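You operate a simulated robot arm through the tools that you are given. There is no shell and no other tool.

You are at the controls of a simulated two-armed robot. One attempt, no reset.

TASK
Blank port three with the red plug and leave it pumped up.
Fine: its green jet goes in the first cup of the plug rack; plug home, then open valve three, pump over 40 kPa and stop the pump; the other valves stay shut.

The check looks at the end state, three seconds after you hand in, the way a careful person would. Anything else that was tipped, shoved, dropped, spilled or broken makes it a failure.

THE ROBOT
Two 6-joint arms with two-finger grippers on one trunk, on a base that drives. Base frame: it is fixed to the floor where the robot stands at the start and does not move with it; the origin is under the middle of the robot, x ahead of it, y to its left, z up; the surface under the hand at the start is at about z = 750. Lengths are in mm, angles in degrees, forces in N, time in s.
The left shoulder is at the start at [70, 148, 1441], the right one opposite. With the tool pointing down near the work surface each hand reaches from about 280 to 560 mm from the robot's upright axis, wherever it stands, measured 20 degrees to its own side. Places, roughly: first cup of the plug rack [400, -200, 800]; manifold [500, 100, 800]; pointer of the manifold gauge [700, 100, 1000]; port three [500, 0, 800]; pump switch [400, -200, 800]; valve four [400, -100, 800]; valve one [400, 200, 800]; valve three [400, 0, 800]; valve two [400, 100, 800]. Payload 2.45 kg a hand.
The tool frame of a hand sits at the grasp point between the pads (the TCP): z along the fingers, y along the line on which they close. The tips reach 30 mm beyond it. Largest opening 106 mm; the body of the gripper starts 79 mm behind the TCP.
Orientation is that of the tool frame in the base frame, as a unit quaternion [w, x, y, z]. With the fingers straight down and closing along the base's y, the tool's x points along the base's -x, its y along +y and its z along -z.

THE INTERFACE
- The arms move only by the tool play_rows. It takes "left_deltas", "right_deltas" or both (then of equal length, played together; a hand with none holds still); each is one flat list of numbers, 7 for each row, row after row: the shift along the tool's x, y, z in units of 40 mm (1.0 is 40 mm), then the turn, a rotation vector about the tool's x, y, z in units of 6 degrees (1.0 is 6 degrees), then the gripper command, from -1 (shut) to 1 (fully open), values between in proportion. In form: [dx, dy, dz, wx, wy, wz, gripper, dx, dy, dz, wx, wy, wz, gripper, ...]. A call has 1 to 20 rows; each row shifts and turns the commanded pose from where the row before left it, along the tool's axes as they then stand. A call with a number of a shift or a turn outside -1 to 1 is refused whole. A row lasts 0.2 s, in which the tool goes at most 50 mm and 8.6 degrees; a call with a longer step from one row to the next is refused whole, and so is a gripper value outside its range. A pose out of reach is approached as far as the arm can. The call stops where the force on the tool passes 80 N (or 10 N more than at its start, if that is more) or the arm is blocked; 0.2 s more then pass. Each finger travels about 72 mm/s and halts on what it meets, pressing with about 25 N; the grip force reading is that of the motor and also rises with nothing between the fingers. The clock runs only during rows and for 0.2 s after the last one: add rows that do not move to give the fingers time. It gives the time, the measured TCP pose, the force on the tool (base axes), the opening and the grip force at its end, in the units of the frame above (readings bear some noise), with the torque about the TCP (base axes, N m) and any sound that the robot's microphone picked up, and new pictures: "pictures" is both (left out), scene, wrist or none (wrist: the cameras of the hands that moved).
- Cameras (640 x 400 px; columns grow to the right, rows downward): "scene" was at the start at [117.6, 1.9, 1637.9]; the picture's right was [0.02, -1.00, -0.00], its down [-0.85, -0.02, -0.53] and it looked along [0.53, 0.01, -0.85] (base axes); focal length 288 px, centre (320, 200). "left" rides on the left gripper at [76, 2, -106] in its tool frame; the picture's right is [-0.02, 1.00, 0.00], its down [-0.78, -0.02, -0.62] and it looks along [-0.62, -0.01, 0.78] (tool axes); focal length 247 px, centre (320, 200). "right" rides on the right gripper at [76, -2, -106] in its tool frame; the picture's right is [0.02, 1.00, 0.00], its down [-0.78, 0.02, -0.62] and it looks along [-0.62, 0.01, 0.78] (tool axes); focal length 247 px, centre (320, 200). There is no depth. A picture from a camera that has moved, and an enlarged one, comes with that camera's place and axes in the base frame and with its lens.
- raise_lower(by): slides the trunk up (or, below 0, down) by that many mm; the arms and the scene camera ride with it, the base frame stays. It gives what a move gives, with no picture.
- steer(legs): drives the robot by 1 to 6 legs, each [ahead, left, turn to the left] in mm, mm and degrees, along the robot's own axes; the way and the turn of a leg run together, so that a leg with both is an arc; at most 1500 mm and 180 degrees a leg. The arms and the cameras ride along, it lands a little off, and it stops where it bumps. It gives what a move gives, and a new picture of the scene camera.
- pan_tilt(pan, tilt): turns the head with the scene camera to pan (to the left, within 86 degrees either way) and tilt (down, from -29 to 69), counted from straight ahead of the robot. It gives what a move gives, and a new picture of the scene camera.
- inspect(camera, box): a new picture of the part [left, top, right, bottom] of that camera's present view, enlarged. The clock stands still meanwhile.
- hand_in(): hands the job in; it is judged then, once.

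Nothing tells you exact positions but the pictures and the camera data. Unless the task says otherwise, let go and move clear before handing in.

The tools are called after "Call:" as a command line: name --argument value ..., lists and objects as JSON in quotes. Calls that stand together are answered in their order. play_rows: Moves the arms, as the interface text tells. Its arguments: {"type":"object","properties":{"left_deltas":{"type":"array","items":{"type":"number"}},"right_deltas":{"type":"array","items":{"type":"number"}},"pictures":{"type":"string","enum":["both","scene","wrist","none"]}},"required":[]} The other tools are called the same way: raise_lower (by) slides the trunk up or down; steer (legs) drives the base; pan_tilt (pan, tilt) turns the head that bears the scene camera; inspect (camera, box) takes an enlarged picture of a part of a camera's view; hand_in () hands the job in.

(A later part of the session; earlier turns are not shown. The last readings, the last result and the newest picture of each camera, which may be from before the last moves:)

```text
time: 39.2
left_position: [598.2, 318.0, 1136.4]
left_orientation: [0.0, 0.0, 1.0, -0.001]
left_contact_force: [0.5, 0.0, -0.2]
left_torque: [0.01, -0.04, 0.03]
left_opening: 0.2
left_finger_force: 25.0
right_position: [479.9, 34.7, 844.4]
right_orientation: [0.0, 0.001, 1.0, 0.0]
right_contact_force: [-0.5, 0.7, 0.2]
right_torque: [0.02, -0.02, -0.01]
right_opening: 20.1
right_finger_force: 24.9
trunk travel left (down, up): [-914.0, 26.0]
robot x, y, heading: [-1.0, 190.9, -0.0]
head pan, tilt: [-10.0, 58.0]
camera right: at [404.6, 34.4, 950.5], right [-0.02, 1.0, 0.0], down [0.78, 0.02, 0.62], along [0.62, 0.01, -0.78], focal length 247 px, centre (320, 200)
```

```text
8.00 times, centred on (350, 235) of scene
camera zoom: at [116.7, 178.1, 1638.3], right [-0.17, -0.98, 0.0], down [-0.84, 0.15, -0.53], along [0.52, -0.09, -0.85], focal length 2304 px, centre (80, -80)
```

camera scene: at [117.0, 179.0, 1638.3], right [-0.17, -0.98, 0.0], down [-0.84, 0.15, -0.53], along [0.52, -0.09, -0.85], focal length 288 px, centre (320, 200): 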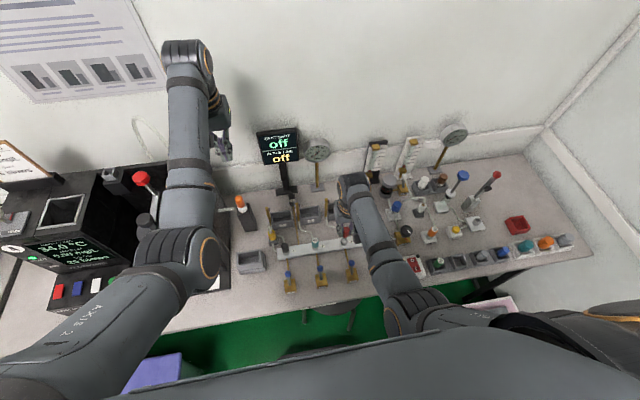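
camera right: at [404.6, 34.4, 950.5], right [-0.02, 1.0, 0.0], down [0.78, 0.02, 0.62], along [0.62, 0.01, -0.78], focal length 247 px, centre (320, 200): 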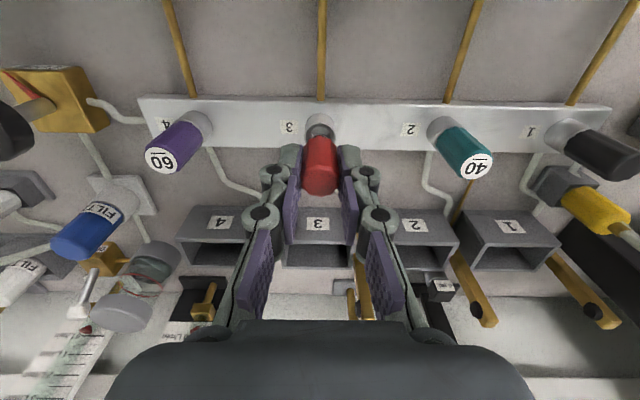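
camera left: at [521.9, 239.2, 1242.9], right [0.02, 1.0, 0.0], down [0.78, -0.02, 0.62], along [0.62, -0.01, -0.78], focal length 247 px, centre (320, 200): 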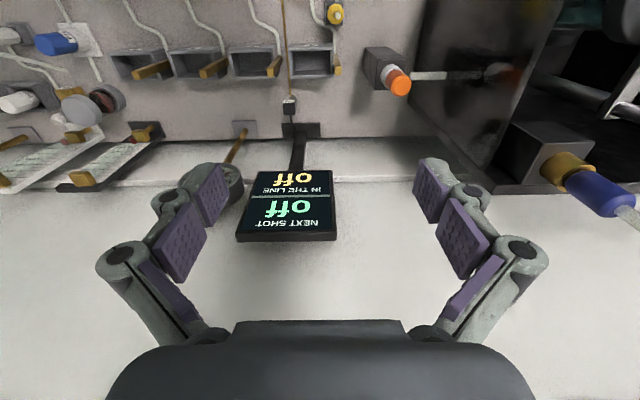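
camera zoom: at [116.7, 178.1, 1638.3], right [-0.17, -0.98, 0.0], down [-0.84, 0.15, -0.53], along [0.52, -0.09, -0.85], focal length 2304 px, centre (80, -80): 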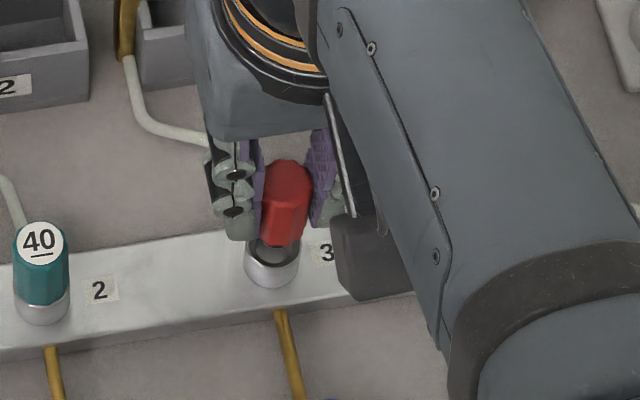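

Alignment still looks right in both views. I'm starting the insertion in small steps and reading the force each time.

Call:
play_rows --right_deltas '[0, 0, 0.1, 0, 0, 0, -1, 0, 0, 0.1, 0, 0, 0, -1, 0, 0, 0, 0, 0, 0, -1]' --pictures "wrist"

Call:
inspect --camera "right" --box '[260, 90, 380, 200]'

Call:
inspect --camera "scene" --box '[320, 215, 380, 255]'

```text
time: 40.0
left_position: [597.5, 316.8, 1137.0]
left_orientation: [0.0, 0.0, 1.0, 0.0]
left_contact_force: [-0.7, 0.5, 0.2]
left_torque: [0.02, -0.03, -0.03]
left_opening: 0.0
left_finger_force: 24.9
right_position: [480.4, 34.0, 836.1]
right_orientation: [0.0, 0.001, 1.0, -0.001]
right_contact_force: [0.5, 0.2, -0.2]
right_torque: [0.02, 0.01, -0.03]
right_opening: 20.1
right_finger_force: 24.7
trunk travel left (down, up): [-914.0, 26.0]
robot x, y, heading: [0.0, 186.4, 0.0]
head pan, tilt: [-10.0, 58.0]
camera right: at [404.5, 34.7, 942.1], right [-0.02, 1.0, 0.0], down [0.78, 0.02, 0.62], along [0.62, 0.01, -0.78], focal length 247 px, centre (320, 200)
```

right: 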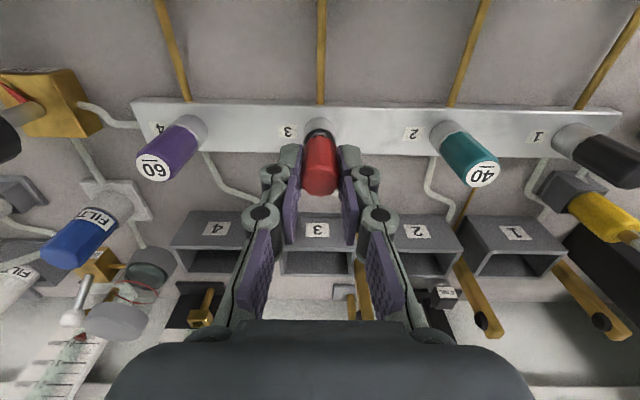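

```text
3.64 times, centred on (320, 145) of right
camera zoom: at [404.5, 34.7, 942.1], right [-0.02, 1.0, 0.0], down [0.78, 0.02, 0.62], along [0.62, 0.01, -0.78], focal length 898 px, centre (320, 400)
```

zoom: 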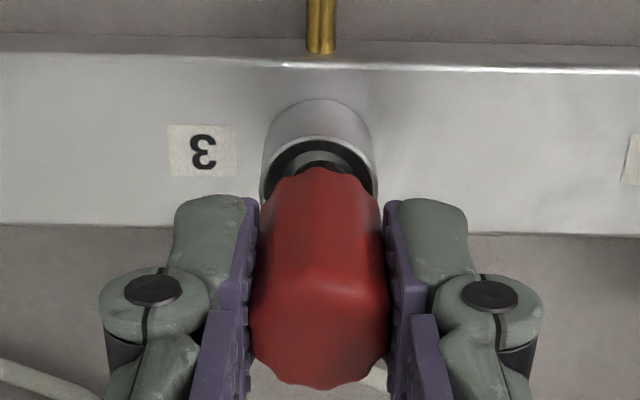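

```text
10.00 times, centred on (350, 235) of scene
camera zoom: at [116.9, 178.2, 1638.3], right [-0.17, -0.98, 0.0], down [-0.84, 0.15, -0.53], along [0.52, -0.09, -0.85], focal length 2880 px, centre (20, -150)
```

zoom: 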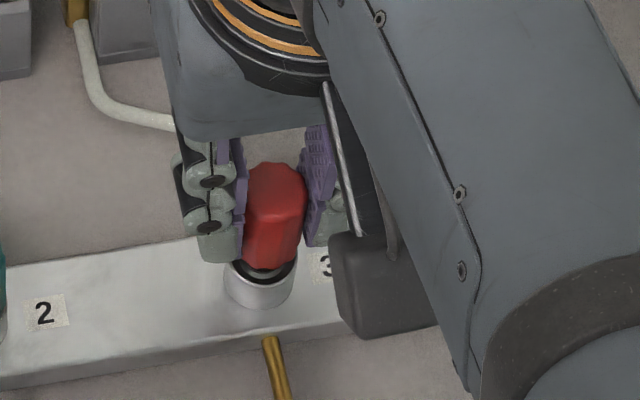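

Call:
play_rows --right_deltas '[0, 0, 0.1, 0, 0, 0, -1, 0, 0, 0, 0, 0, 0, -1]' --pictures "none"

Call:
play_rows --right_deltas '[0, 0, 0.1, 0, 0, 0, -1, 0, 0, 0, 0, 0, 0, -1]' --pictures "wrist"

Call:
inspect --camera "right" --box '[260, 90, 380, 200]'

```text
time: 40.6
left_position: [599.1, 316.9, 1136.5]
left_orientation: [0.0, 0.0, 1.0, 0.0]
left_contact_force: [0.2, 0.5, 0.5]
left_torque: [0.0, -0.01, -0.02]
left_opening: 0.0
left_finger_force: 24.9
right_position: [481.3, 34.9, 832.0]
right_orientation: [-0.001, 0.001, 1.0, 0.0]
right_contact_force: [-0.8, -0.1, -0.2]
right_torque: [0.02, 0.01, 0.0]
right_opening: 20.3
right_finger_force: 24.5
trunk travel left (down, up): [-914.0, 26.0]
robot x, y, heading: [2.1, 190.2, -0.1]
head pan, tilt: [-10.0, 58.0]
```

```text
time: 41.2
left_position: [598.2, 317.2, 1136.2]
left_orientation: [0.0, 0.0, 1.0, 0.0]
left_contact_force: [-0.5, -0.4, 0.6]
left_torque: [-0.03, 0.0, -0.01]
left_opening: 0.0
left_finger_force: 25.0
right_position: [481.8, 35.5, 828.8]
right_orientation: [0.0, 0.001, 1.0, -0.001]
right_contact_force: [0.7, -0.5, -0.3]
right_torque: [0.04, -0.02, 0.02]
right_opening: 20.1
right_finger_force: 25.0
trunk travel left (down, up): [-914.0, 26.0]
robot x, y, heading: [2.0, 188.6, 0.0]
head pan, tilt: [-10.0, 58.0]
camera right: at [404.8, 34.8, 934.2], right [-0.02, 1.0, 0.0], down [0.78, 0.02, 0.62], along [0.62, 0.01, -0.78], focal length 247 px, centre (320, 200)
```

right: 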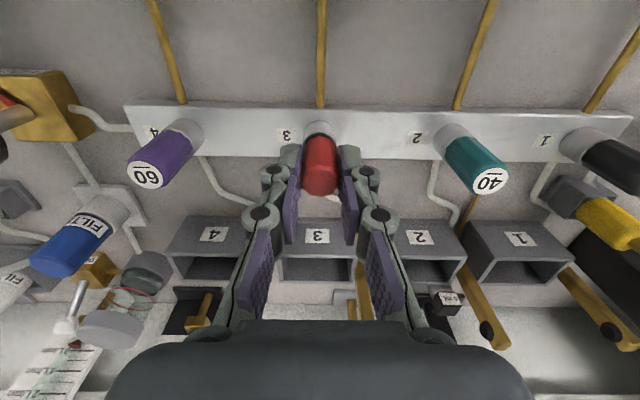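

```text
3.64 times, centred on (320, 145) of right
camera zoom: at [404.8, 34.8, 934.2], right [-0.02, 1.0, 0.0], down [0.78, 0.02, 0.62], along [0.62, 0.01, -0.78], focal length 898 px, centre (320, 400)
```

zoom: 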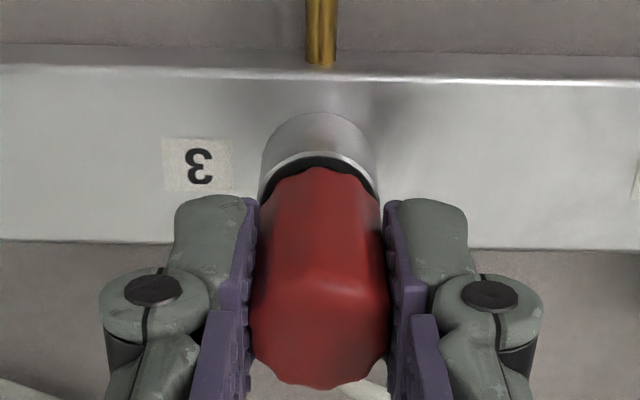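

Call:
play_rows --right_deltas '[0, 0, 0.08, 0, 0, 0, -1, 0, 0, 0, 0, 0, 0, -1]' --pictures "none"

Call:
play_rows --right_deltas '[0, 0, 0.07, 0, 0, 0, -1, 0, 0, 0, 0, 0, 0, -1]' --pictures "wrist"

Call:
inspect --camera "right" --box '[260, 90, 380, 200]'

```text
time: 41.8
left_position: [597.5, 318.0, 1135.8]
left_orientation: [0.0, 0.0, 1.0, 0.001]
left_contact_force: [-0.4, -0.3, -0.1]
left_torque: [0.02, 0.0, -0.01]
left_opening: 0.1
left_finger_force: 25.2
right_position: [480.8, 35.3, 825.2]
right_orientation: [0.0, 0.0, 1.0, -0.001]
right_contact_force: [-0.9, -0.4, 7.2]
right_torque: [-0.01, 0.02, -0.03]
right_opening: 20.3
right_finger_force: 25.2
trunk travel left (down, up): [-914.0, 26.0]
robot x, y, heading: [-2.2, 189.8, -0.2]
head pan, tilt: [-10.0, 58.0]
```

```text
time: 42.4
left_position: [598.2, 317.5, 1138.0]
left_orientation: [0.0, 0.0, 1.0, 0.0]
left_contact_force: [0.4, 0.1, 0.0]
left_torque: [-0.01, 0.0, -0.02]
left_opening: 0.2
left_finger_force: 25.3
right_position: [479.2, 35.9, 822.0]
right_orientation: [0.0, 0.001, 1.0, 0.001]
right_contact_force: [1.6, 0.8, 6.2]
right_torque: [0.02, -0.08, -0.01]
right_opening: 20.3
right_finger_force: 25.5
trunk travel left (down, up): [-914.0, 26.0]
robot x, y, heading: [-0.8, 192.7, 0.2]
head pan, tilt: [-10.0, 58.0]
camera right: at [404.3, 34.9, 928.3], right [-0.02, 1.0, 0.0], down [0.78, 0.02, 0.62], along [0.62, 0.01, -0.78], focal length 247 px, centre (320, 200)
```

right: 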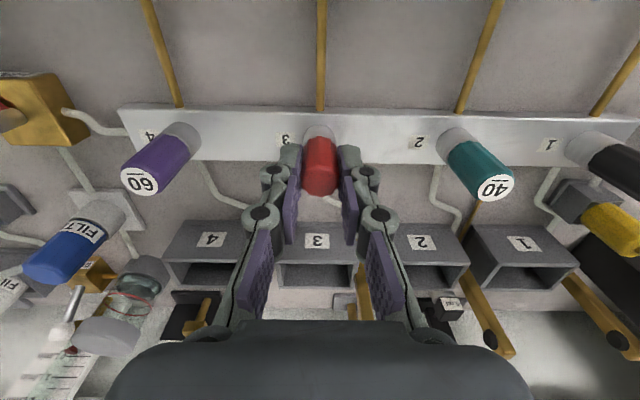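

```text
3.64 times, centred on (320, 145) of right
camera zoom: at [404.3, 34.9, 928.3], right [-0.02, 1.0, 0.0], down [0.78, 0.02, 0.62], along [0.62, 0.01, -0.78], focal length 898 px, centre (320, 400)
```

zoom: 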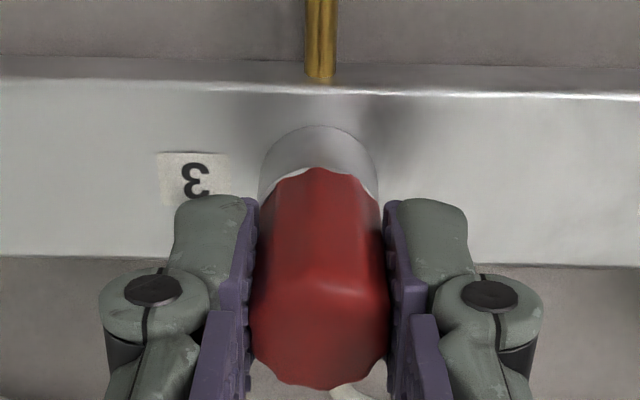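

The plug is sliding in with light friction of about 6 N. I'll keep pressing until it bottoms out.

Call:
play_rows --right_deltas '[0, 0, 0.06, 0, 0, 0, -1, 0, 0, 0, 0, 0, 0, -1]' --pictures "none"

Call:
play_rows --right_deltas '[0, 0, 0.06, 0, 0, 0, -1, 0, 0, 0, 0, 0, 0, -1]' --pictures "wrist"

Call:
inspect --camera "right" --box '[260, 90, 380, 200]'

```text
time: 43.0
left_position: [596.2, 318.1, 1138.1]
left_orientation: [0.001, 0.0, 1.0, 0.0]
left_contact_force: [-1.1, -0.2, 0.1]
left_torque: [-0.01, 0.01, 0.01]
left_opening: 0.0
left_finger_force: 25.4
right_position: [480.0, 35.2, 821.2]
right_orientation: [0.002, 0.001, 1.0, 0.0]
right_contact_force: [1.0, -1.7, 21.7]
right_torque: [-0.01, 0.06, -0.01]
right_opening: 20.3
right_finger_force: 25.0
trunk travel left (down, up): [-914.0, 26.0]
robot x, y, heading: [1.0, 188.7, -0.0]
head pan, tilt: [-10.0, 58.0]
```

```text
time: 43.6
left_position: [595.4, 316.6, 1137.0]
left_orientation: [0.001, 0.0, 1.0, -0.001]
left_contact_force: [0.4, 0.8, -0.3]
left_torque: [0.03, 0.0, 0.02]
left_opening: 0.1
left_finger_force: 25.3
right_position: [479.4, 35.7, 817.2]
right_orientation: [0.002, 0.001, 1.0, 0.0]
right_contact_force: [3.0, -1.7, 21.5]
right_torque: [-0.03, -0.01, -0.02]
right_opening: 20.4
right_finger_force: 24.9
trunk travel left (down, up): [-914.0, 26.0]
robot x, y, heading: [4.3, 189.0, -0.1]
head pan, tilt: [-10.0, 58.0]
camera right: at [403.6, 35.0, 924.2], right [-0.02, 1.0, 0.0], down [0.78, 0.02, 0.62], along [0.62, 0.01, -0.78], focal length 247 px, centre (320, 200)
```

right: 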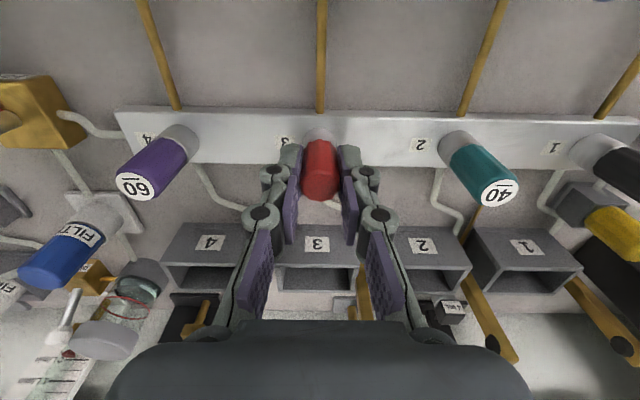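

```text
3.64 times, centred on (320, 145) of right
camera zoom: at [403.6, 35.0, 924.2], right [-0.02, 1.0, 0.0], down [0.78, 0.02, 0.62], along [0.62, 0.01, -0.78], focal length 898 px, centre (320, 400)
```

zoom: 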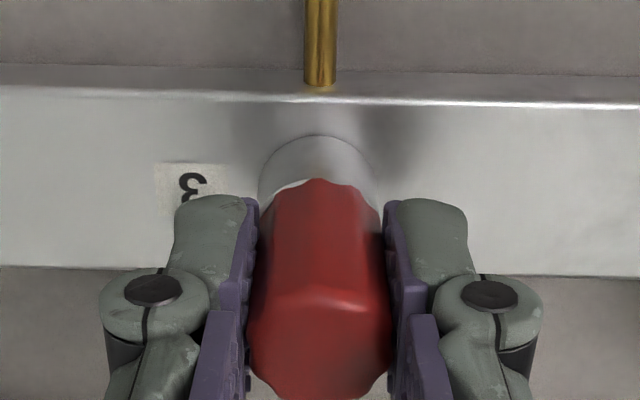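

The force plateaued at about 21 N and the plug slid slightly up in my grip, so it is at or very near the stop. I'll let go, check how it sits, and then press on its head with closed fingers to be sure it is home.

Call:
play_rows --right_deltas '[0, 0, -0.05, 0, 0, 0, -0.5, 0, 0, 0, 0, 0, 0, -0.35, 0, 0, 0, 0, 0, 0, -0.3, 0, 0, -0.5, 0, 0, 0, -0.3, 0, 0, -0.6, 0, 0, 0, -0.3, 0, 0, 0, 0, 0, 0, -0.3]' --pictures "both"

Call:
inspect --camera "right" --box '[220, 70, 420, 210]'

Call:
inspect --camera "scene" --box '[290, 210, 390, 260]'

```text
time: 45.0
left_position: [598.0, 316.2, 1135.8]
left_orientation: [-0.001, 0.0, 1.0, -0.001]
left_contact_force: [0.6, 0.0, -0.3]
left_torque: [-0.03, 0.0, -0.01]
left_opening: 0.2
left_finger_force: 24.8
right_position: [480.5, 35.5, 862.3]
right_orientation: [-0.001, 0.0, 1.0, 0.0]
right_contact_force: [-0.1, 0.0, 0.4]
right_torque: [0.02, 0.03, 0.01]
right_opening: 37.0
right_finger_force: 0.1
trunk travel left (down, up): [-914.0, 26.0]
robot x, y, heading: [0.9, 190.5, -0.0]
head pan, tilt: [-10.0, 58.0]
camera scene: at [117.4, 178.0, 1638.2], right [-0.17, -0.98, 0.0], down [-0.84, 0.15, -0.53], along [0.52, -0.09, -0.85], focal length 288 px, centre (320, 200)
camera right: at [404.9, 34.5, 969.2], right [-0.02, 1.0, 0.0], down [0.78, 0.02, 0.62], along [0.62, 0.01, -0.78], focal length 247 px, centre (320, 200)
```

scene: 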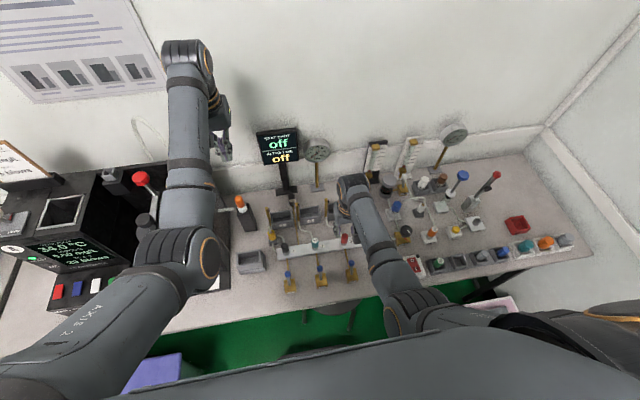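
right: 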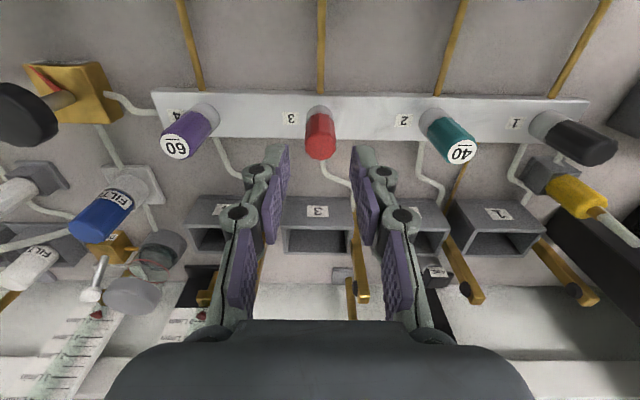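

```text
2.86 times, centred on (320, 140) of right
camera zoom: at [404.9, 34.5, 969.2], right [-0.02, 1.0, 0.0], down [0.78, 0.02, 0.62], along [0.62, 0.01, -0.78], focal length 706 px, centre (320, 371)
```

zoom: 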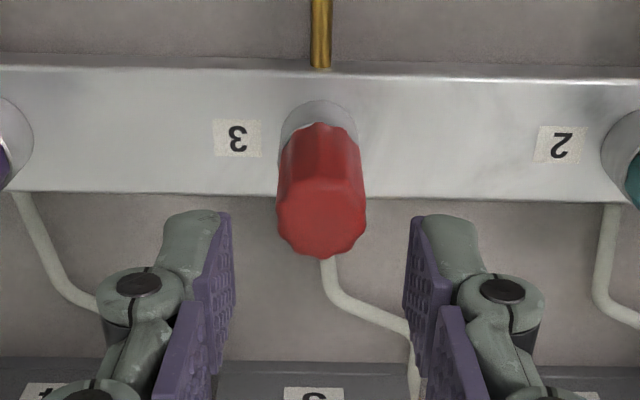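

```text
6.40 times, centred on (340, 235) of scene
camera zoom: at [117.4, 178.0, 1638.2], right [-0.17, -0.98, 0.0], down [-0.84, 0.15, -0.53], along [0.52, -0.09, -0.85], focal length 1843 px, centre (192, -24)
```

zoom: 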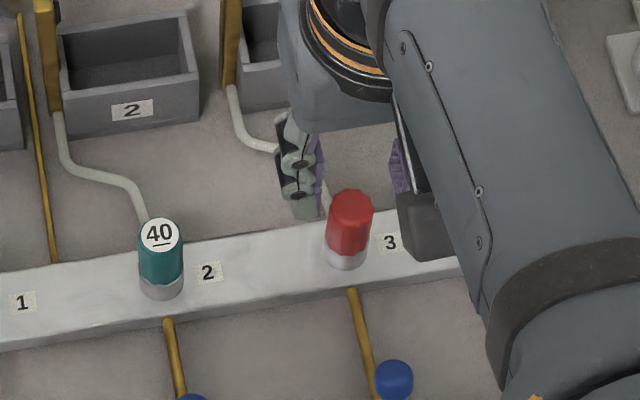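

The plug sits on the collar with its top at about z = 819, the same as the jet did. I'll close the fingers and press gently on the top to confirm it is home.

Call:
play_rows --right_deltas '[0, 0, 0, 0, 0, 0, -1, 0, 0, 0, 0, 0, 0, -1, 0, 0, 0, 0, 0, 0, -1, 0, 0, 0.2, 0, 0, 0, -1, 0, 0, 0.05, 0, 0, 0, -1, 0, 0, 0, 0, 0, 0, -1]' --pictures "wrist"

Call:
play_rows --right_deltas '[0, 0, 0.06, 0, 0, 0, -1, 0, 0, 0, 0, 0, 0, -1]' --pictures "none"

```text
time: 46.4
left_position: [598.3, 317.2, 1136.4]
left_orientation: [0.0, 0.0, 1.0, 0.0]
left_contact_force: [0.3, 0.0, -0.2]
left_torque: [0.03, 0.03, -0.02]
left_opening: 0.0
left_finger_force: 25.1
right_position: [480.7, 35.1, 852.4]
right_orientation: [0.0, 0.001, 1.0, -0.001]
right_contact_force: [0.0, -0.2, 0.5]
right_torque: [0.0, 0.01, 0.0]
right_opening: 0.1
right_finger_force: 25.2
trunk travel left (down, up): [-914.0, 26.0]
robot x, y, heading: [1.8, 189.4, 0.1]
head pan, tilt: [-10.0, 58.0]
camera right: at [404.3, 34.3, 959.4], right [-0.02, 1.0, 0.0], down [0.78, 0.02, 0.62], along [0.62, 0.01, -0.78], focal length 247 px, centre (320, 200)
```

right: 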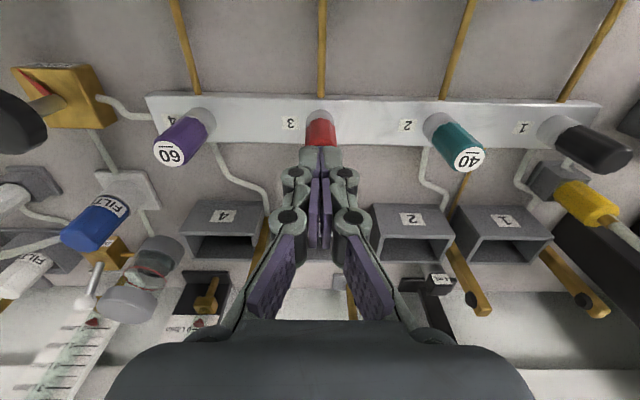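

```text
time: 47.0
left_position: [598.6, 317.7, 1136.8]
left_orientation: [0.0, 0.0, 1.0, 0.001]
left_contact_force: [-0.9, 0.6, 0.1]
left_torque: [-0.02, 0.0, -0.02]
left_opening: 0.0
left_finger_force: 24.6
right_position: [480.6, 35.6, 850.7]
right_orientation: [0.0, 0.001, 1.0, 0.0]
right_contact_force: [0.7, -0.7, 0.3]
right_torque: [0.0, 0.01, 0.01]
right_opening: 0.2
right_finger_force: 25.2
trunk travel left (down, up): [-914.0, 26.0]
robot x, y, heading: [2.5, 189.1, 0.2]
head pan, tilt: [-10.0, 58.0]
```

Call:
play_rows --right_deltas '[0, 0, 0.06, 0, 0, 0, -1, 0, 0, 0, 0, 0, 0, -1]' --pictures "none"

Call:
play_rows --right_deltas '[0, 0, 0.06, 0, 0, 0, -1, 0, 0, 0, 0, 0, 0, -1]' --pictures "none"

Call:
play_rows --right_deltas '[0, 0, 0.05, 0, 0, 0, -1, 0, 0, 0, 0, 0, 0, -1]' --pictures "none"

```text
time: 47.6
left_position: [597.8, 317.6, 1136.4]
left_orientation: [0.0, -0.001, 1.0, 0.0]
left_contact_force: [-0.2, 0.1, -0.5]
left_torque: [0.0, -0.01, -0.03]
left_opening: 0.0
left_finger_force: 25.1
right_position: [480.7, 34.7, 847.4]
right_orientation: [0.0, 0.001, 1.0, 0.0]
right_contact_force: [-0.2, 0.4, 0.0]
right_torque: [0.01, -0.02, 0.01]
right_opening: 0.0
right_finger_force: 25.1
trunk travel left (down, up): [-914.0, 26.0]
robot x, y, heading: [-3.0, 190.2, 0.1]
head pan, tilt: [-10.0, 58.0]
```

```text
time: 48.2
left_position: [596.9, 317.9, 1136.0]
left_orientation: [-0.001, 0.0, 1.0, 0.001]
left_contact_force: [-0.1, 0.8, 0.2]
left_torque: [0.04, -0.02, -0.01]
left_opening: 0.0
left_finger_force: 24.9
right_position: [480.2, 35.0, 846.8]
right_orientation: [0.001, 0.001, 1.0, 0.0]
right_contact_force: [0.7, -0.6, 8.8]
right_torque: [-0.01, 0.02, 0.0]
right_opening: 6.1
right_finger_force: 24.9
trunk travel left (down, up): [-914.0, 26.0]
robot x, y, heading: [1.8, 187.6, -0.2]
head pan, tilt: [-10.0, 58.0]
```

```text
time: 48.8
left_position: [595.2, 317.4, 1137.7]
left_orientation: [0.001, 0.0, 1.0, 0.0]
left_contact_force: [0.1, 0.9, 0.5]
left_torque: [-0.02, -0.02, -0.01]
left_opening: 0.1
left_finger_force: 25.1
right_position: [480.0, 34.8, 847.2]
right_orientation: [0.003, 0.001, 1.0, 0.0]
right_contact_force: [1.7, -2.7, 26.4]
right_torque: [-0.06, 0.08, -0.05]
right_opening: 6.0
right_finger_force: 25.5
trunk travel left (down, up): [-914.0, 26.0]
robot x, y, heading: [-3.4, 185.1, -0.1]
head pan, tilt: [-10.0, 58.0]
```

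Call:
play_rows --right_deltas '[0, 0, 0.06, 0, 0, 0, -1, 0, 0, 0, 0, 0, 0, -1]' --pictures "none"

Call:
play_rows --right_deltas '[0, 0, 0.05, 0, 0, 0, -1, 0, 0, 0, 0, 0, 0, -1]' --pictures "wrist"

Call:
inspect --camera "right" --box '[240, 80, 400, 220]'

```text
time: 49.4
left_position: [593.5, 318.7, 1139.7]
left_orientation: [0.002, 0.0, 1.0, -0.001]
left_contact_force: [-0.7, 0.0, 0.3]
left_torque: [-0.02, 0.0, -0.03]
left_opening: 0.0
left_finger_force: 25.3
right_position: [480.3, 35.3, 846.7]
right_orientation: [0.005, 0.0, 1.0, -0.001]
right_contact_force: [2.5, -4.8, 46.8]
right_torque: [-0.15, 0.13, 0.02]
right_opening: 5.9
right_finger_force: 24.8
trunk travel left (down, up): [-914.0, 26.0]
robot x, y, heading: [-4.2, 189.9, 0.0]
head pan, tilt: [-10.0, 58.0]
```

```text
time: 50.0
left_position: [592.1, 318.5, 1140.1]
left_orientation: [0.002, 0.001, 1.0, -0.001]
left_contact_force: [-0.8, 0.6, 0.0]
left_torque: [0.02, -0.01, -0.02]
left_opening: 0.0
left_finger_force: 24.7
right_position: [479.9, 36.6, 846.5]
right_orientation: [0.008, 0.001, 1.0, -0.001]
right_contact_force: [-1.9, -4.5, 57.5]
right_torque: [-0.14, 0.3, 0.02]
right_opening: 5.8
right_finger_force: 24.8
trunk travel left (down, up): [-914.0, 26.0]
robot x, y, heading: [-2.2, 189.0, 0.1]
head pan, tilt: [-10.0, 58.0]
camera right: at [402.4, 35.5, 951.4], right [-0.02, 1.0, 0.0], down [0.77, 0.02, 0.63], along [0.63, 0.01, -0.77], focal length 247 px, centre (320, 200)
```

right: 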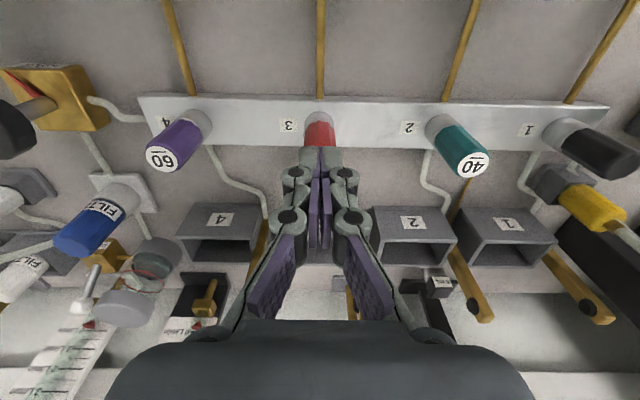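

```text
2.86 times, centred on (320, 150) of right
camera zoom: at [402.4, 35.5, 951.4], right [-0.02, 1.0, 0.0], down [0.77, 0.02, 0.63], along [0.63, 0.01, -0.77], focal length 706 px, centre (320, 343)
```

zoom: 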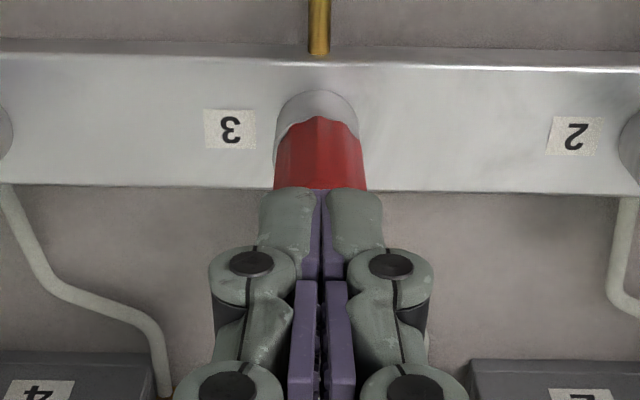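

With 57 N pressing on it the plug doesn't move, so it is home. I'll lift off and move back to study valve three's lever closely.

Call:
play_rows --right_deltas '[0, 0, -0.3, 0, 0, 0, -1, 0, 0, -0.5, 0, 0, 0, -1, 0.5, 0, -0.3, 0, 0, 0, -1, 0.6, 0, 0, 0, 0, 0, -1, 0.6, 0, 0, 0, 0, 0, -1, 0, 0, 0, 0, 0, 0, -1]' --pictures "both"

Call:
inspect --camera "right" --box '[220, 0, 420, 140]'

Call:
inspect --camera "scene" --box '[280, 210, 400, 300]'

```text
time: 51.4
left_position: [597.8, 316.3, 1135.7]
left_orientation: [0.0, 0.001, 1.0, 0.001]
left_contact_force: [0.6, 0.1, -0.4]
left_torque: [-0.03, 0.01, 0.02]
left_opening: 0.1
left_finger_force: 24.9
right_position: [412.1, 35.4, 883.4]
right_orientation: [-0.001, 0.001, 1.0, 0.0]
right_contact_force: [0.5, -0.4, -0.7]
right_torque: [0.02, -0.01, 0.0]
right_opening: 0.0
right_finger_force: 25.3
trunk travel left (down, up): [-914.0, 26.0]
robot x, y, heading: [-0.2, 190.8, 0.1]
head pan, tilt: [-10.0, 58.0]
camera scene: at [116.8, 178.2, 1638.3], right [-0.17, -0.98, 0.0], down [-0.84, 0.15, -0.53], along [0.52, -0.09, -0.85], focal length 288 px, centre (320, 200)
camera right: at [336.4, 34.5, 989.4], right [-0.02, 1.0, 0.0], down [0.78, 0.02, 0.62], along [0.62, 0.01, -0.78], focal length 247 px, centre (320, 200)
```

scene: 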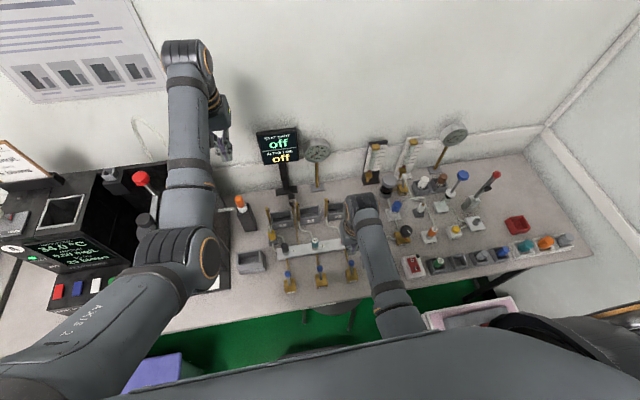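
right: 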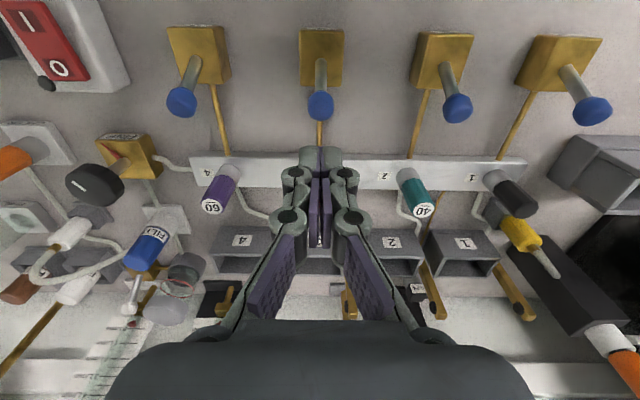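

```text
2.86 times, centred on (320, 70) of right
camera zoom: at [336.4, 34.5, 989.4], right [-0.02, 1.0, 0.0], down [0.78, 0.02, 0.62], along [0.62, 0.01, -0.78], focal length 706 px, centre (320, 571)
```

zoom: 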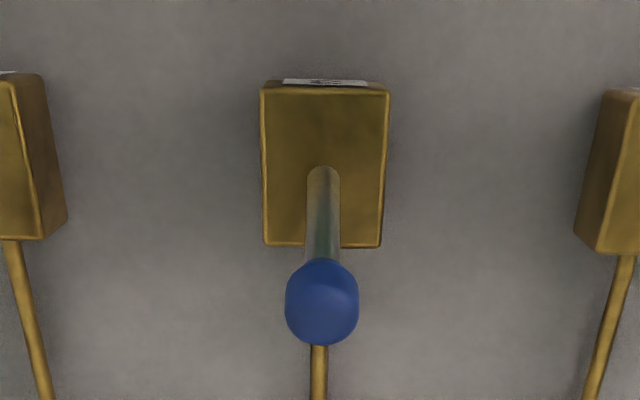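

```text
4.44 times, centred on (340, 255) of scene
camera zoom: at [116.8, 178.2, 1638.3], right [-0.17, -0.98, 0.0], down [-0.84, 0.15, -0.53], along [0.52, -0.09, -0.85], focal length 1280 px, centre (231, -44)
```

zoom: 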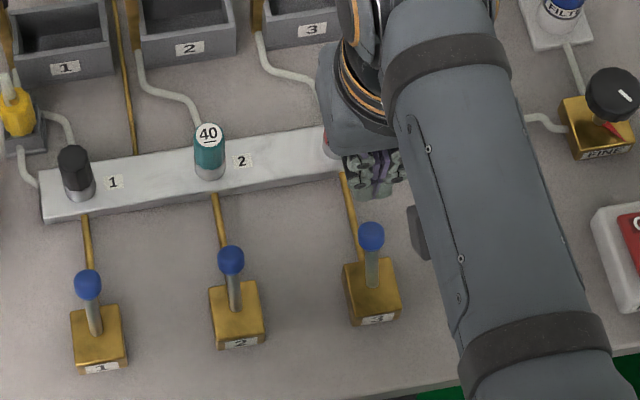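

Valve three's lever pivots at the middle of its box, about (370, 36, 778), and leans toward the manifold like the other shut valves, with its ball at (391, 36, 815). I'll grip the ball and swing the lever toward me. First I'll move over it with the fingers open about 44 mm.

Call:
play_rows --right_deltas '[0.25, 0, 0, 0, 0, 0, -0.17, 0.275, 0, 0.3, 0, 0, 0, -0.17, 0, 0, 0.3, 0, 0, 0, -0.17, 0, 0, 0, 0, 0, 0, -0.17]' --pictures "wrist"

Call:
inspect --camera "right" --box '[240, 40, 400, 220]'

```text
time: 52.4
left_position: [597.3, 317.7, 1136.5]
left_orientation: [0.001, 0.0, 1.0, -0.001]
left_contact_force: [-1.5, 0.0, -0.1]
left_torque: [0.01, 0.0, 0.02]
left_opening: 0.3
left_finger_force: 25.0
right_position: [392.3, 36.1, 859.3]
right_orientation: [0.0, 0.001, 1.0, 0.0]
right_contact_force: [0.0, -1.1, -0.2]
right_torque: [0.02, 0.0, 0.01]
right_opening: 43.8
right_finger_force: 0.0
trunk travel left (down, up): [-914.0, 26.0]
robot x, y, heading: [0.5, 190.0, -0.2]
head pan, tilt: [-10.0, 58.0]
camera right: at [315.6, 35.2, 965.8], right [-0.02, 1.0, 0.0], down [0.78, 0.02, 0.62], along [0.62, 0.01, -0.78], focal length 247 px, centre (320, 200)
```

right: 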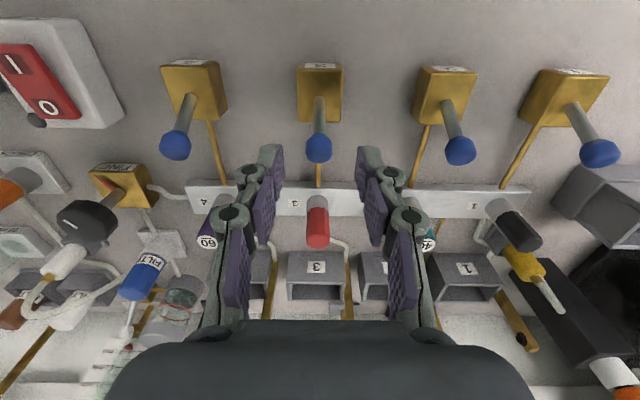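

```text
2.22 times, centred on (320, 130) of right
camera zoom: at [315.6, 35.2, 965.8], right [-0.02, 1.0, 0.0], down [0.78, 0.02, 0.62], along [0.62, 0.01, -0.78], focal length 549 px, centre (320, 356)
```

zoom: 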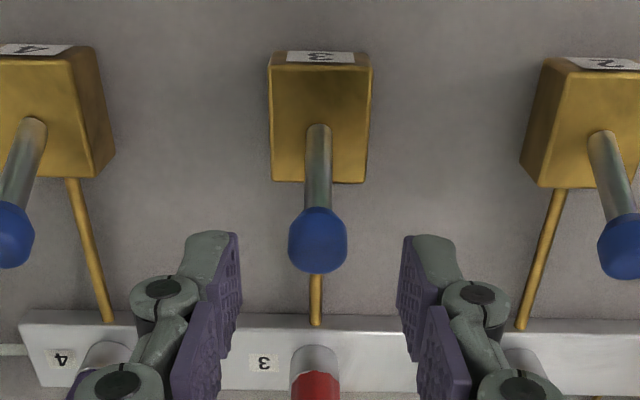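

The knob is at about (393, 35, 811). I'll lower to z = 818, which puts the fingertips about 10 mm above the valve box, and close on it.

Call:
play_rows --right_deltas '[-0.04, -0.02, 0.4, 0, 0, 0, -0.17, 0, 0, 0.4, 0, 0, 0, -0.17, 0, 0, 0.24, 0, 0, 0, -0.17, 0, 0, 0, 0, 0, 0, -0.17]' --pictures "wrist"

Call:
inspect --camera "right" --box '[240, 60, 400, 220]'

```text
time: 53.4
left_position: [597.9, 317.8, 1137.4]
left_orientation: [0.0, 0.0, 1.0, 0.0]
left_contact_force: [0.1, 0.5, 0.0]
left_torque: [-0.02, -0.01, -0.01]
left_opening: 0.0
left_finger_force: 24.7
right_position: [393.5, 35.2, 817.8]
right_orientation: [0.0, 0.001, 1.0, -0.001]
right_contact_force: [1.3, 0.4, -0.1]
right_torque: [-0.02, -0.02, -0.03]
right_opening: 43.9
right_finger_force: 0.1
trunk travel left (down, up): [-914.0, 26.0]
robot x, y, heading: [-2.0, 189.1, -0.1]
head pan, tilt: [-10.0, 58.0]
camera right: at [317.7, 34.2, 924.1], right [-0.02, 1.0, 0.0], down [0.78, 0.02, 0.62], along [0.62, 0.01, -0.78], focal length 247 px, centre (320, 200)
```

right: 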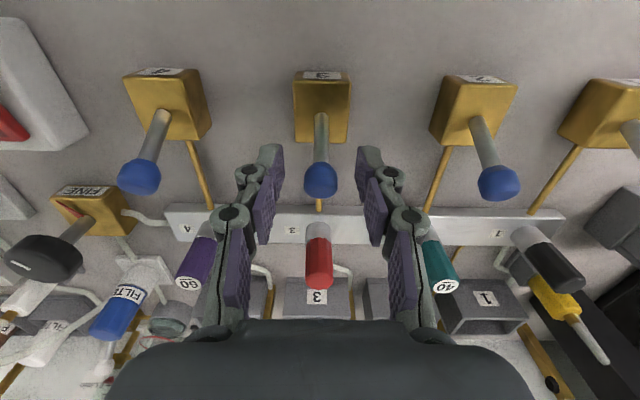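

```text
2.50 times, centred on (320, 140) of right
camera zoom: at [317.7, 34.2, 924.1], right [-0.02, 1.0, 0.0], down [0.78, 0.02, 0.62], along [0.62, 0.01, -0.78], focal length 617 px, centre (320, 350)
```

zoom: 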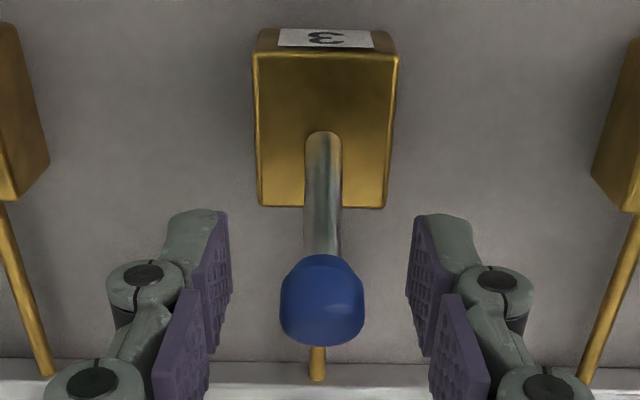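

The knob sits between the pads. Closing on it now.

Call:
play_rows --right_deltas '[0, 0, 0, 0, 0, 0, -0.5, 0, 0, 0, 0, 0, 0, -0.7, 0, 0, 0, 0, 0, 0, -1, 0, 0, 0, 0, 0, 0, -1]' --pictures "wrist"

```text
time: 54.4
left_position: [598.6, 317.6, 1136.3]
left_orientation: [0.0, 0.0, 1.0, 0.0]
left_contact_force: [-0.3, -0.9, -0.1]
left_torque: [-0.05, 0.0, -0.02]
left_opening: 0.0
left_finger_force: 25.1
right_position: [392.0, 35.2, 818.6]
right_orientation: [-0.001, 0.001, 1.0, 0.0]
right_contact_force: [0.6, 1.3, -0.2]
right_torque: [0.01, -0.02, 0.0]
right_opening: 15.7
right_finger_force: 41.3
trunk travel left (down, up): [-914.0, 26.0]
robot x, y, heading: [-1.9, 187.1, 0.2]
head pan, tilt: [-10.0, 58.0]
camera right: at [317.4, 34.5, 924.2], right [-0.02, 1.0, 0.0], down [0.78, 0.02, 0.62], along [0.62, 0.01, -0.78], focal length 247 px, centre (320, 200)
```

right: 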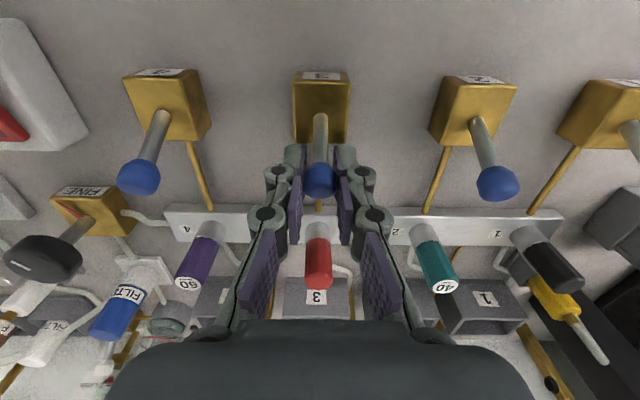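

Gripped at 15.7 mm. I'll swing it toward the robot in small steps along the arc.

Call:
play_rows --right_deltas '[0.15, 0, -0.06, 0, 0, 0, -1, 0.15, 0, -0.04, 0, 0, 0, -1, 0, 0, 0, 0, 0, 0, -1]' --pictures "wrist"

```text
time: 55.2
left_position: [601.5, 316.2, 1134.2]
left_orientation: [-0.002, 0.0, 1.0, 0.0]
left_contact_force: [0.0, -0.3, -0.7]
left_torque: [0.01, 0.02, 0.01]
left_opening: 0.0
left_finger_force: 24.9
right_position: [385.1, 35.4, 822.2]
right_orientation: [0.001, 0.001, 1.0, 0.0]
right_contact_force: [18.8, 1.6, 0.0]
right_torque: [0.03, -0.91, 0.02]
right_opening: 15.9
right_finger_force: 41.8
trunk travel left (down, up): [-914.0, 26.0]
robot x, y, heading: [-1.3, 189.3, -0.2]
head pan, tilt: [-10.0, 58.0]
camera right: at [309.1, 34.5, 928.1], right [-0.02, 1.0, 0.0], down [0.78, 0.02, 0.62], along [0.62, 0.01, -0.78], focal length 247 px, centre (320, 200)
```

right: 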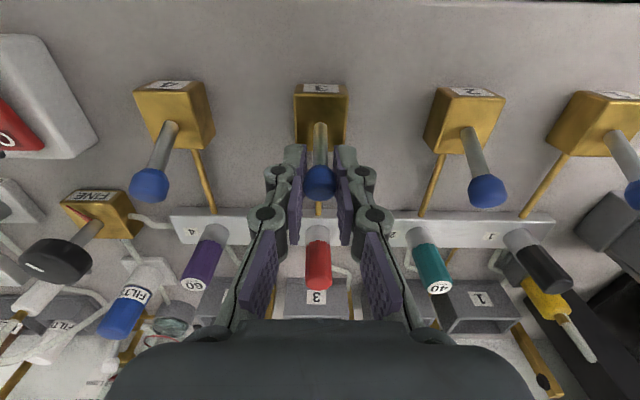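

The lever is moving, with about 19 N of resistance. Continuing over the top.

Call:
play_rows --right_deltas '[0.15, 0, -0.02, 0, 0, 0, -1, 0.15, 0, 0, 0, 0, 0, -1, 0, 0, 0, 0, 0, 0, -1]' --pictures "wrist"

Call:
inspect --camera "right" --box '[240, 60, 400, 220]'

```text
time: 56.0
left_position: [601.1, 317.2, 1135.8]
left_orientation: [-0.002, 0.0, 1.0, 0.0]
left_contact_force: [-0.2, 0.4, 0.2]
left_torque: [-0.01, -0.01, 0.0]
left_opening: 0.0
left_finger_force: 25.2
right_position: [373.4, 35.1, 822.9]
right_orientation: [0.001, 0.001, 1.0, 0.0]
right_contact_force: [21.2, -0.2, 9.4]
right_torque: [0.0, -1.07, 0.02]
right_opening: 15.9
right_finger_force: 41.6
trunk travel left (down, up): [-914.0, 26.0]
robot x, y, heading: [1.8, 189.2, 0.0]
head pan, tilt: [-10.0, 58.0]
camera right: at [296.7, 34.6, 929.0], right [-0.02, 1.0, 0.0], down [0.78, 0.02, 0.62], along [0.62, 0.01, -0.78], focal length 247 px, centre (320, 200)
```

right: 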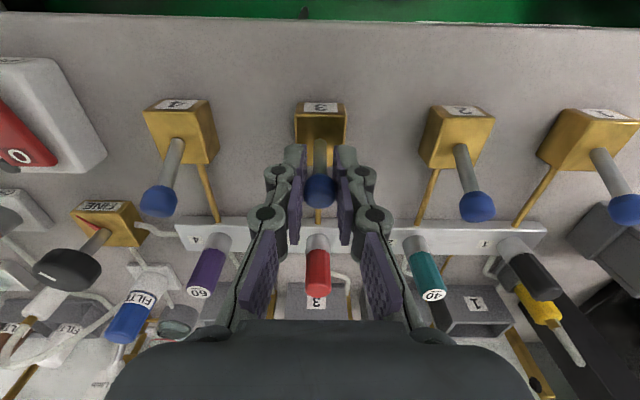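

```text
2.50 times, centred on (320, 140) of right
camera zoom: at [296.7, 34.6, 929.0], right [-0.02, 1.0, 0.0], down [0.78, 0.02, 0.62], along [0.62, 0.01, -0.78], focal length 617 px, centre (320, 350)
```

zoom: 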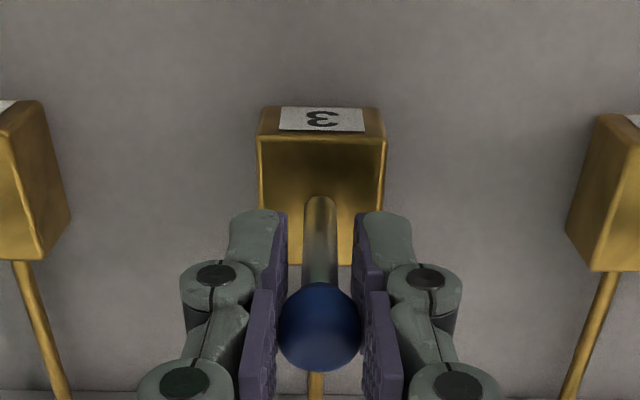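

Call:
play_rows --right_deltas '[0.15, 0, 0.0, 0, 0, 0, -1, 0.15, 0, 0.03, 0, 0, 0, -1, 0, 0, 0, 0, 0, 0, -1]' --pictures "wrist"

Call:
inspect --camera "right" --box '[240, 60, 400, 220]'

```text
time: 56.8
left_position: [601.1, 316.5, 1136.6]
left_orientation: [-0.002, 0.0, 1.0, 0.0]
left_contact_force: [0.2, -0.7, 0.3]
left_torque: [0.06, 0.0, 0.02]
left_opening: 0.2
left_finger_force: 24.8
right_position: [360.7, 35.4, 821.6]
right_orientation: [0.0, 0.001, 1.0, 0.001]
right_contact_force: [19.8, 0.6, 8.5]
right_torque: [-0.02, -1.02, 0.02]
right_opening: 15.7
right_finger_force: 41.7
trunk travel left (down, up): [-914.0, 26.0]
robot x, y, heading: [-2.6, 190.6, -0.0]
head pan, tilt: [-10.0, 58.0]
camera right: at [284.2, 34.6, 927.7], right [-0.02, 1.0, 0.0], down [0.78, 0.02, 0.62], along [0.62, 0.01, -0.78], focal length 247 px, centre (320, 200)
```

right: 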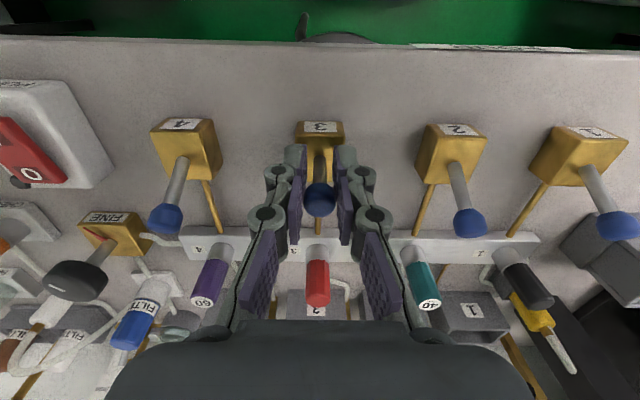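

```text
2.50 times, centred on (320, 140) of right
camera zoom: at [284.2, 34.6, 927.7], right [-0.02, 1.0, 0.0], down [0.78, 0.02, 0.62], along [0.62, 0.01, -0.78], focal length 617 px, centre (320, 350)
```

zoom: 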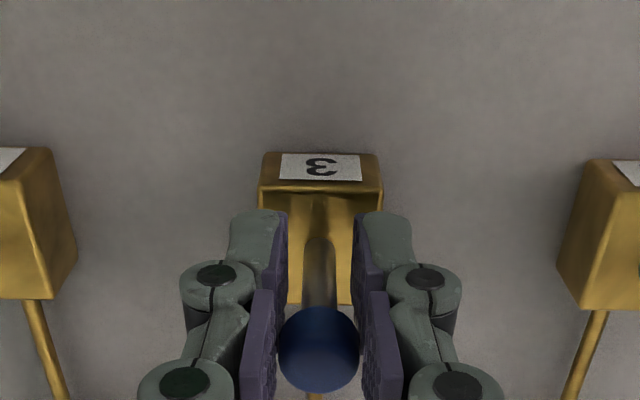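

Call:
play_rows --right_deltas '[0.15, 0, 0.04, 0, 0, 0, -1, 0.15, 0, 0.06, 0, 0, 0, -1, 0, 0, 0, 0, 0, 0, -1]' --pictures "wrist"

Call:
inspect --camera "right" --box '[240, 60, 400, 220]'

Call:
inspect --camera "scene" --box '[280, 210, 400, 300]'

```text
time: 57.6
left_position: [599.3, 314.9, 1136.7]
left_orientation: [0.0, 0.001, 1.0, 0.0]
left_contact_force: [-0.5, -0.2, -0.3]
left_torque: [0.02, -0.01, -0.02]
left_opening: 0.0
left_finger_force: 24.7
right_position: [342.3, 35.0, 817.0]
right_orientation: [-0.003, 0.001, 1.0, 0.0]
right_contact_force: [-0.4, -0.9, 0.2]
right_torque: [0.01, 0.0, 0.01]
right_opening: 0.0
right_finger_force: 28.7
trunk travel left (down, up): [-914.0, 26.0]
robot x, y, heading: [-4.0, 191.7, -0.0]
head pan, tilt: [-10.0, 58.0]
camera right: at [267.7, 34.3, 923.4], right [-0.02, 1.0, 0.0], down [0.79, 0.02, 0.62], along [0.62, 0.01, -0.79], focal length 247 px, centre (320, 200)
```

right: 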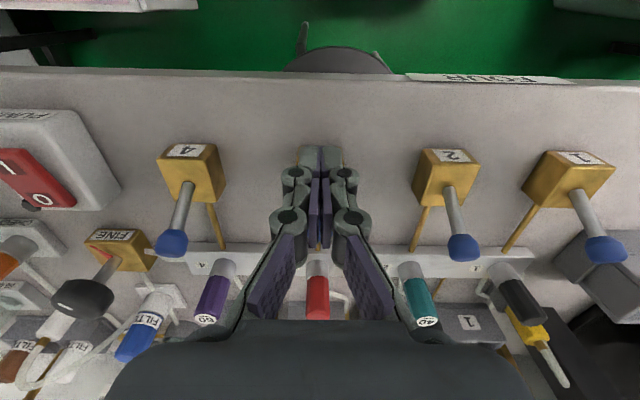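

```text
2.50 times, centred on (320, 140) of right
camera zoom: at [267.7, 34.3, 923.4], right [-0.02, 1.0, 0.0], down [0.79, 0.02, 0.62], along [0.62, 0.01, -0.79], focal length 617 px, centre (320, 350)
```

zoom: 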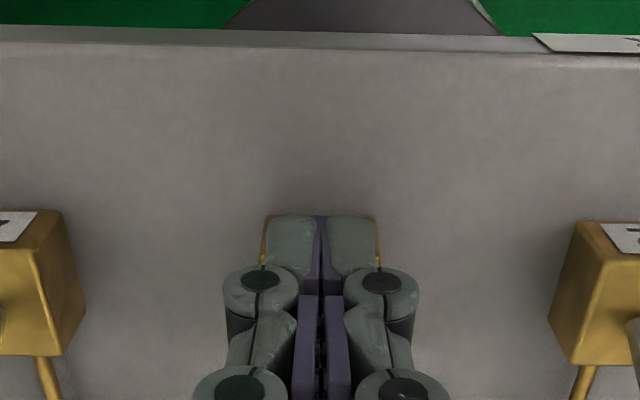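

```text
4.44 times, centred on (340, 255) of scene
camera zoom: at [117.1, 178.1, 1638.1], right [-0.17, -0.98, 0.0], down [-0.84, 0.15, -0.53], along [0.52, -0.09, -0.85], focal length 1280 px, centre (231, -44)
```

zoom: 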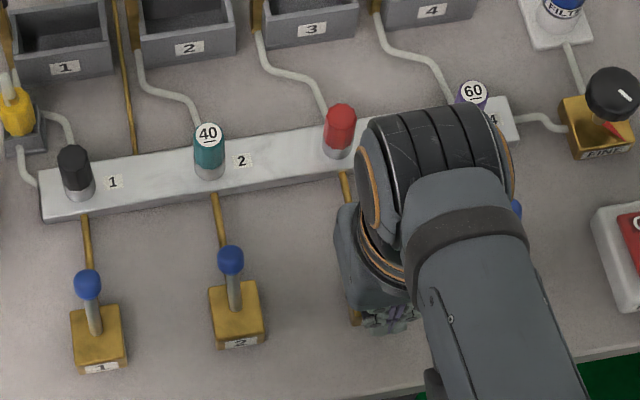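

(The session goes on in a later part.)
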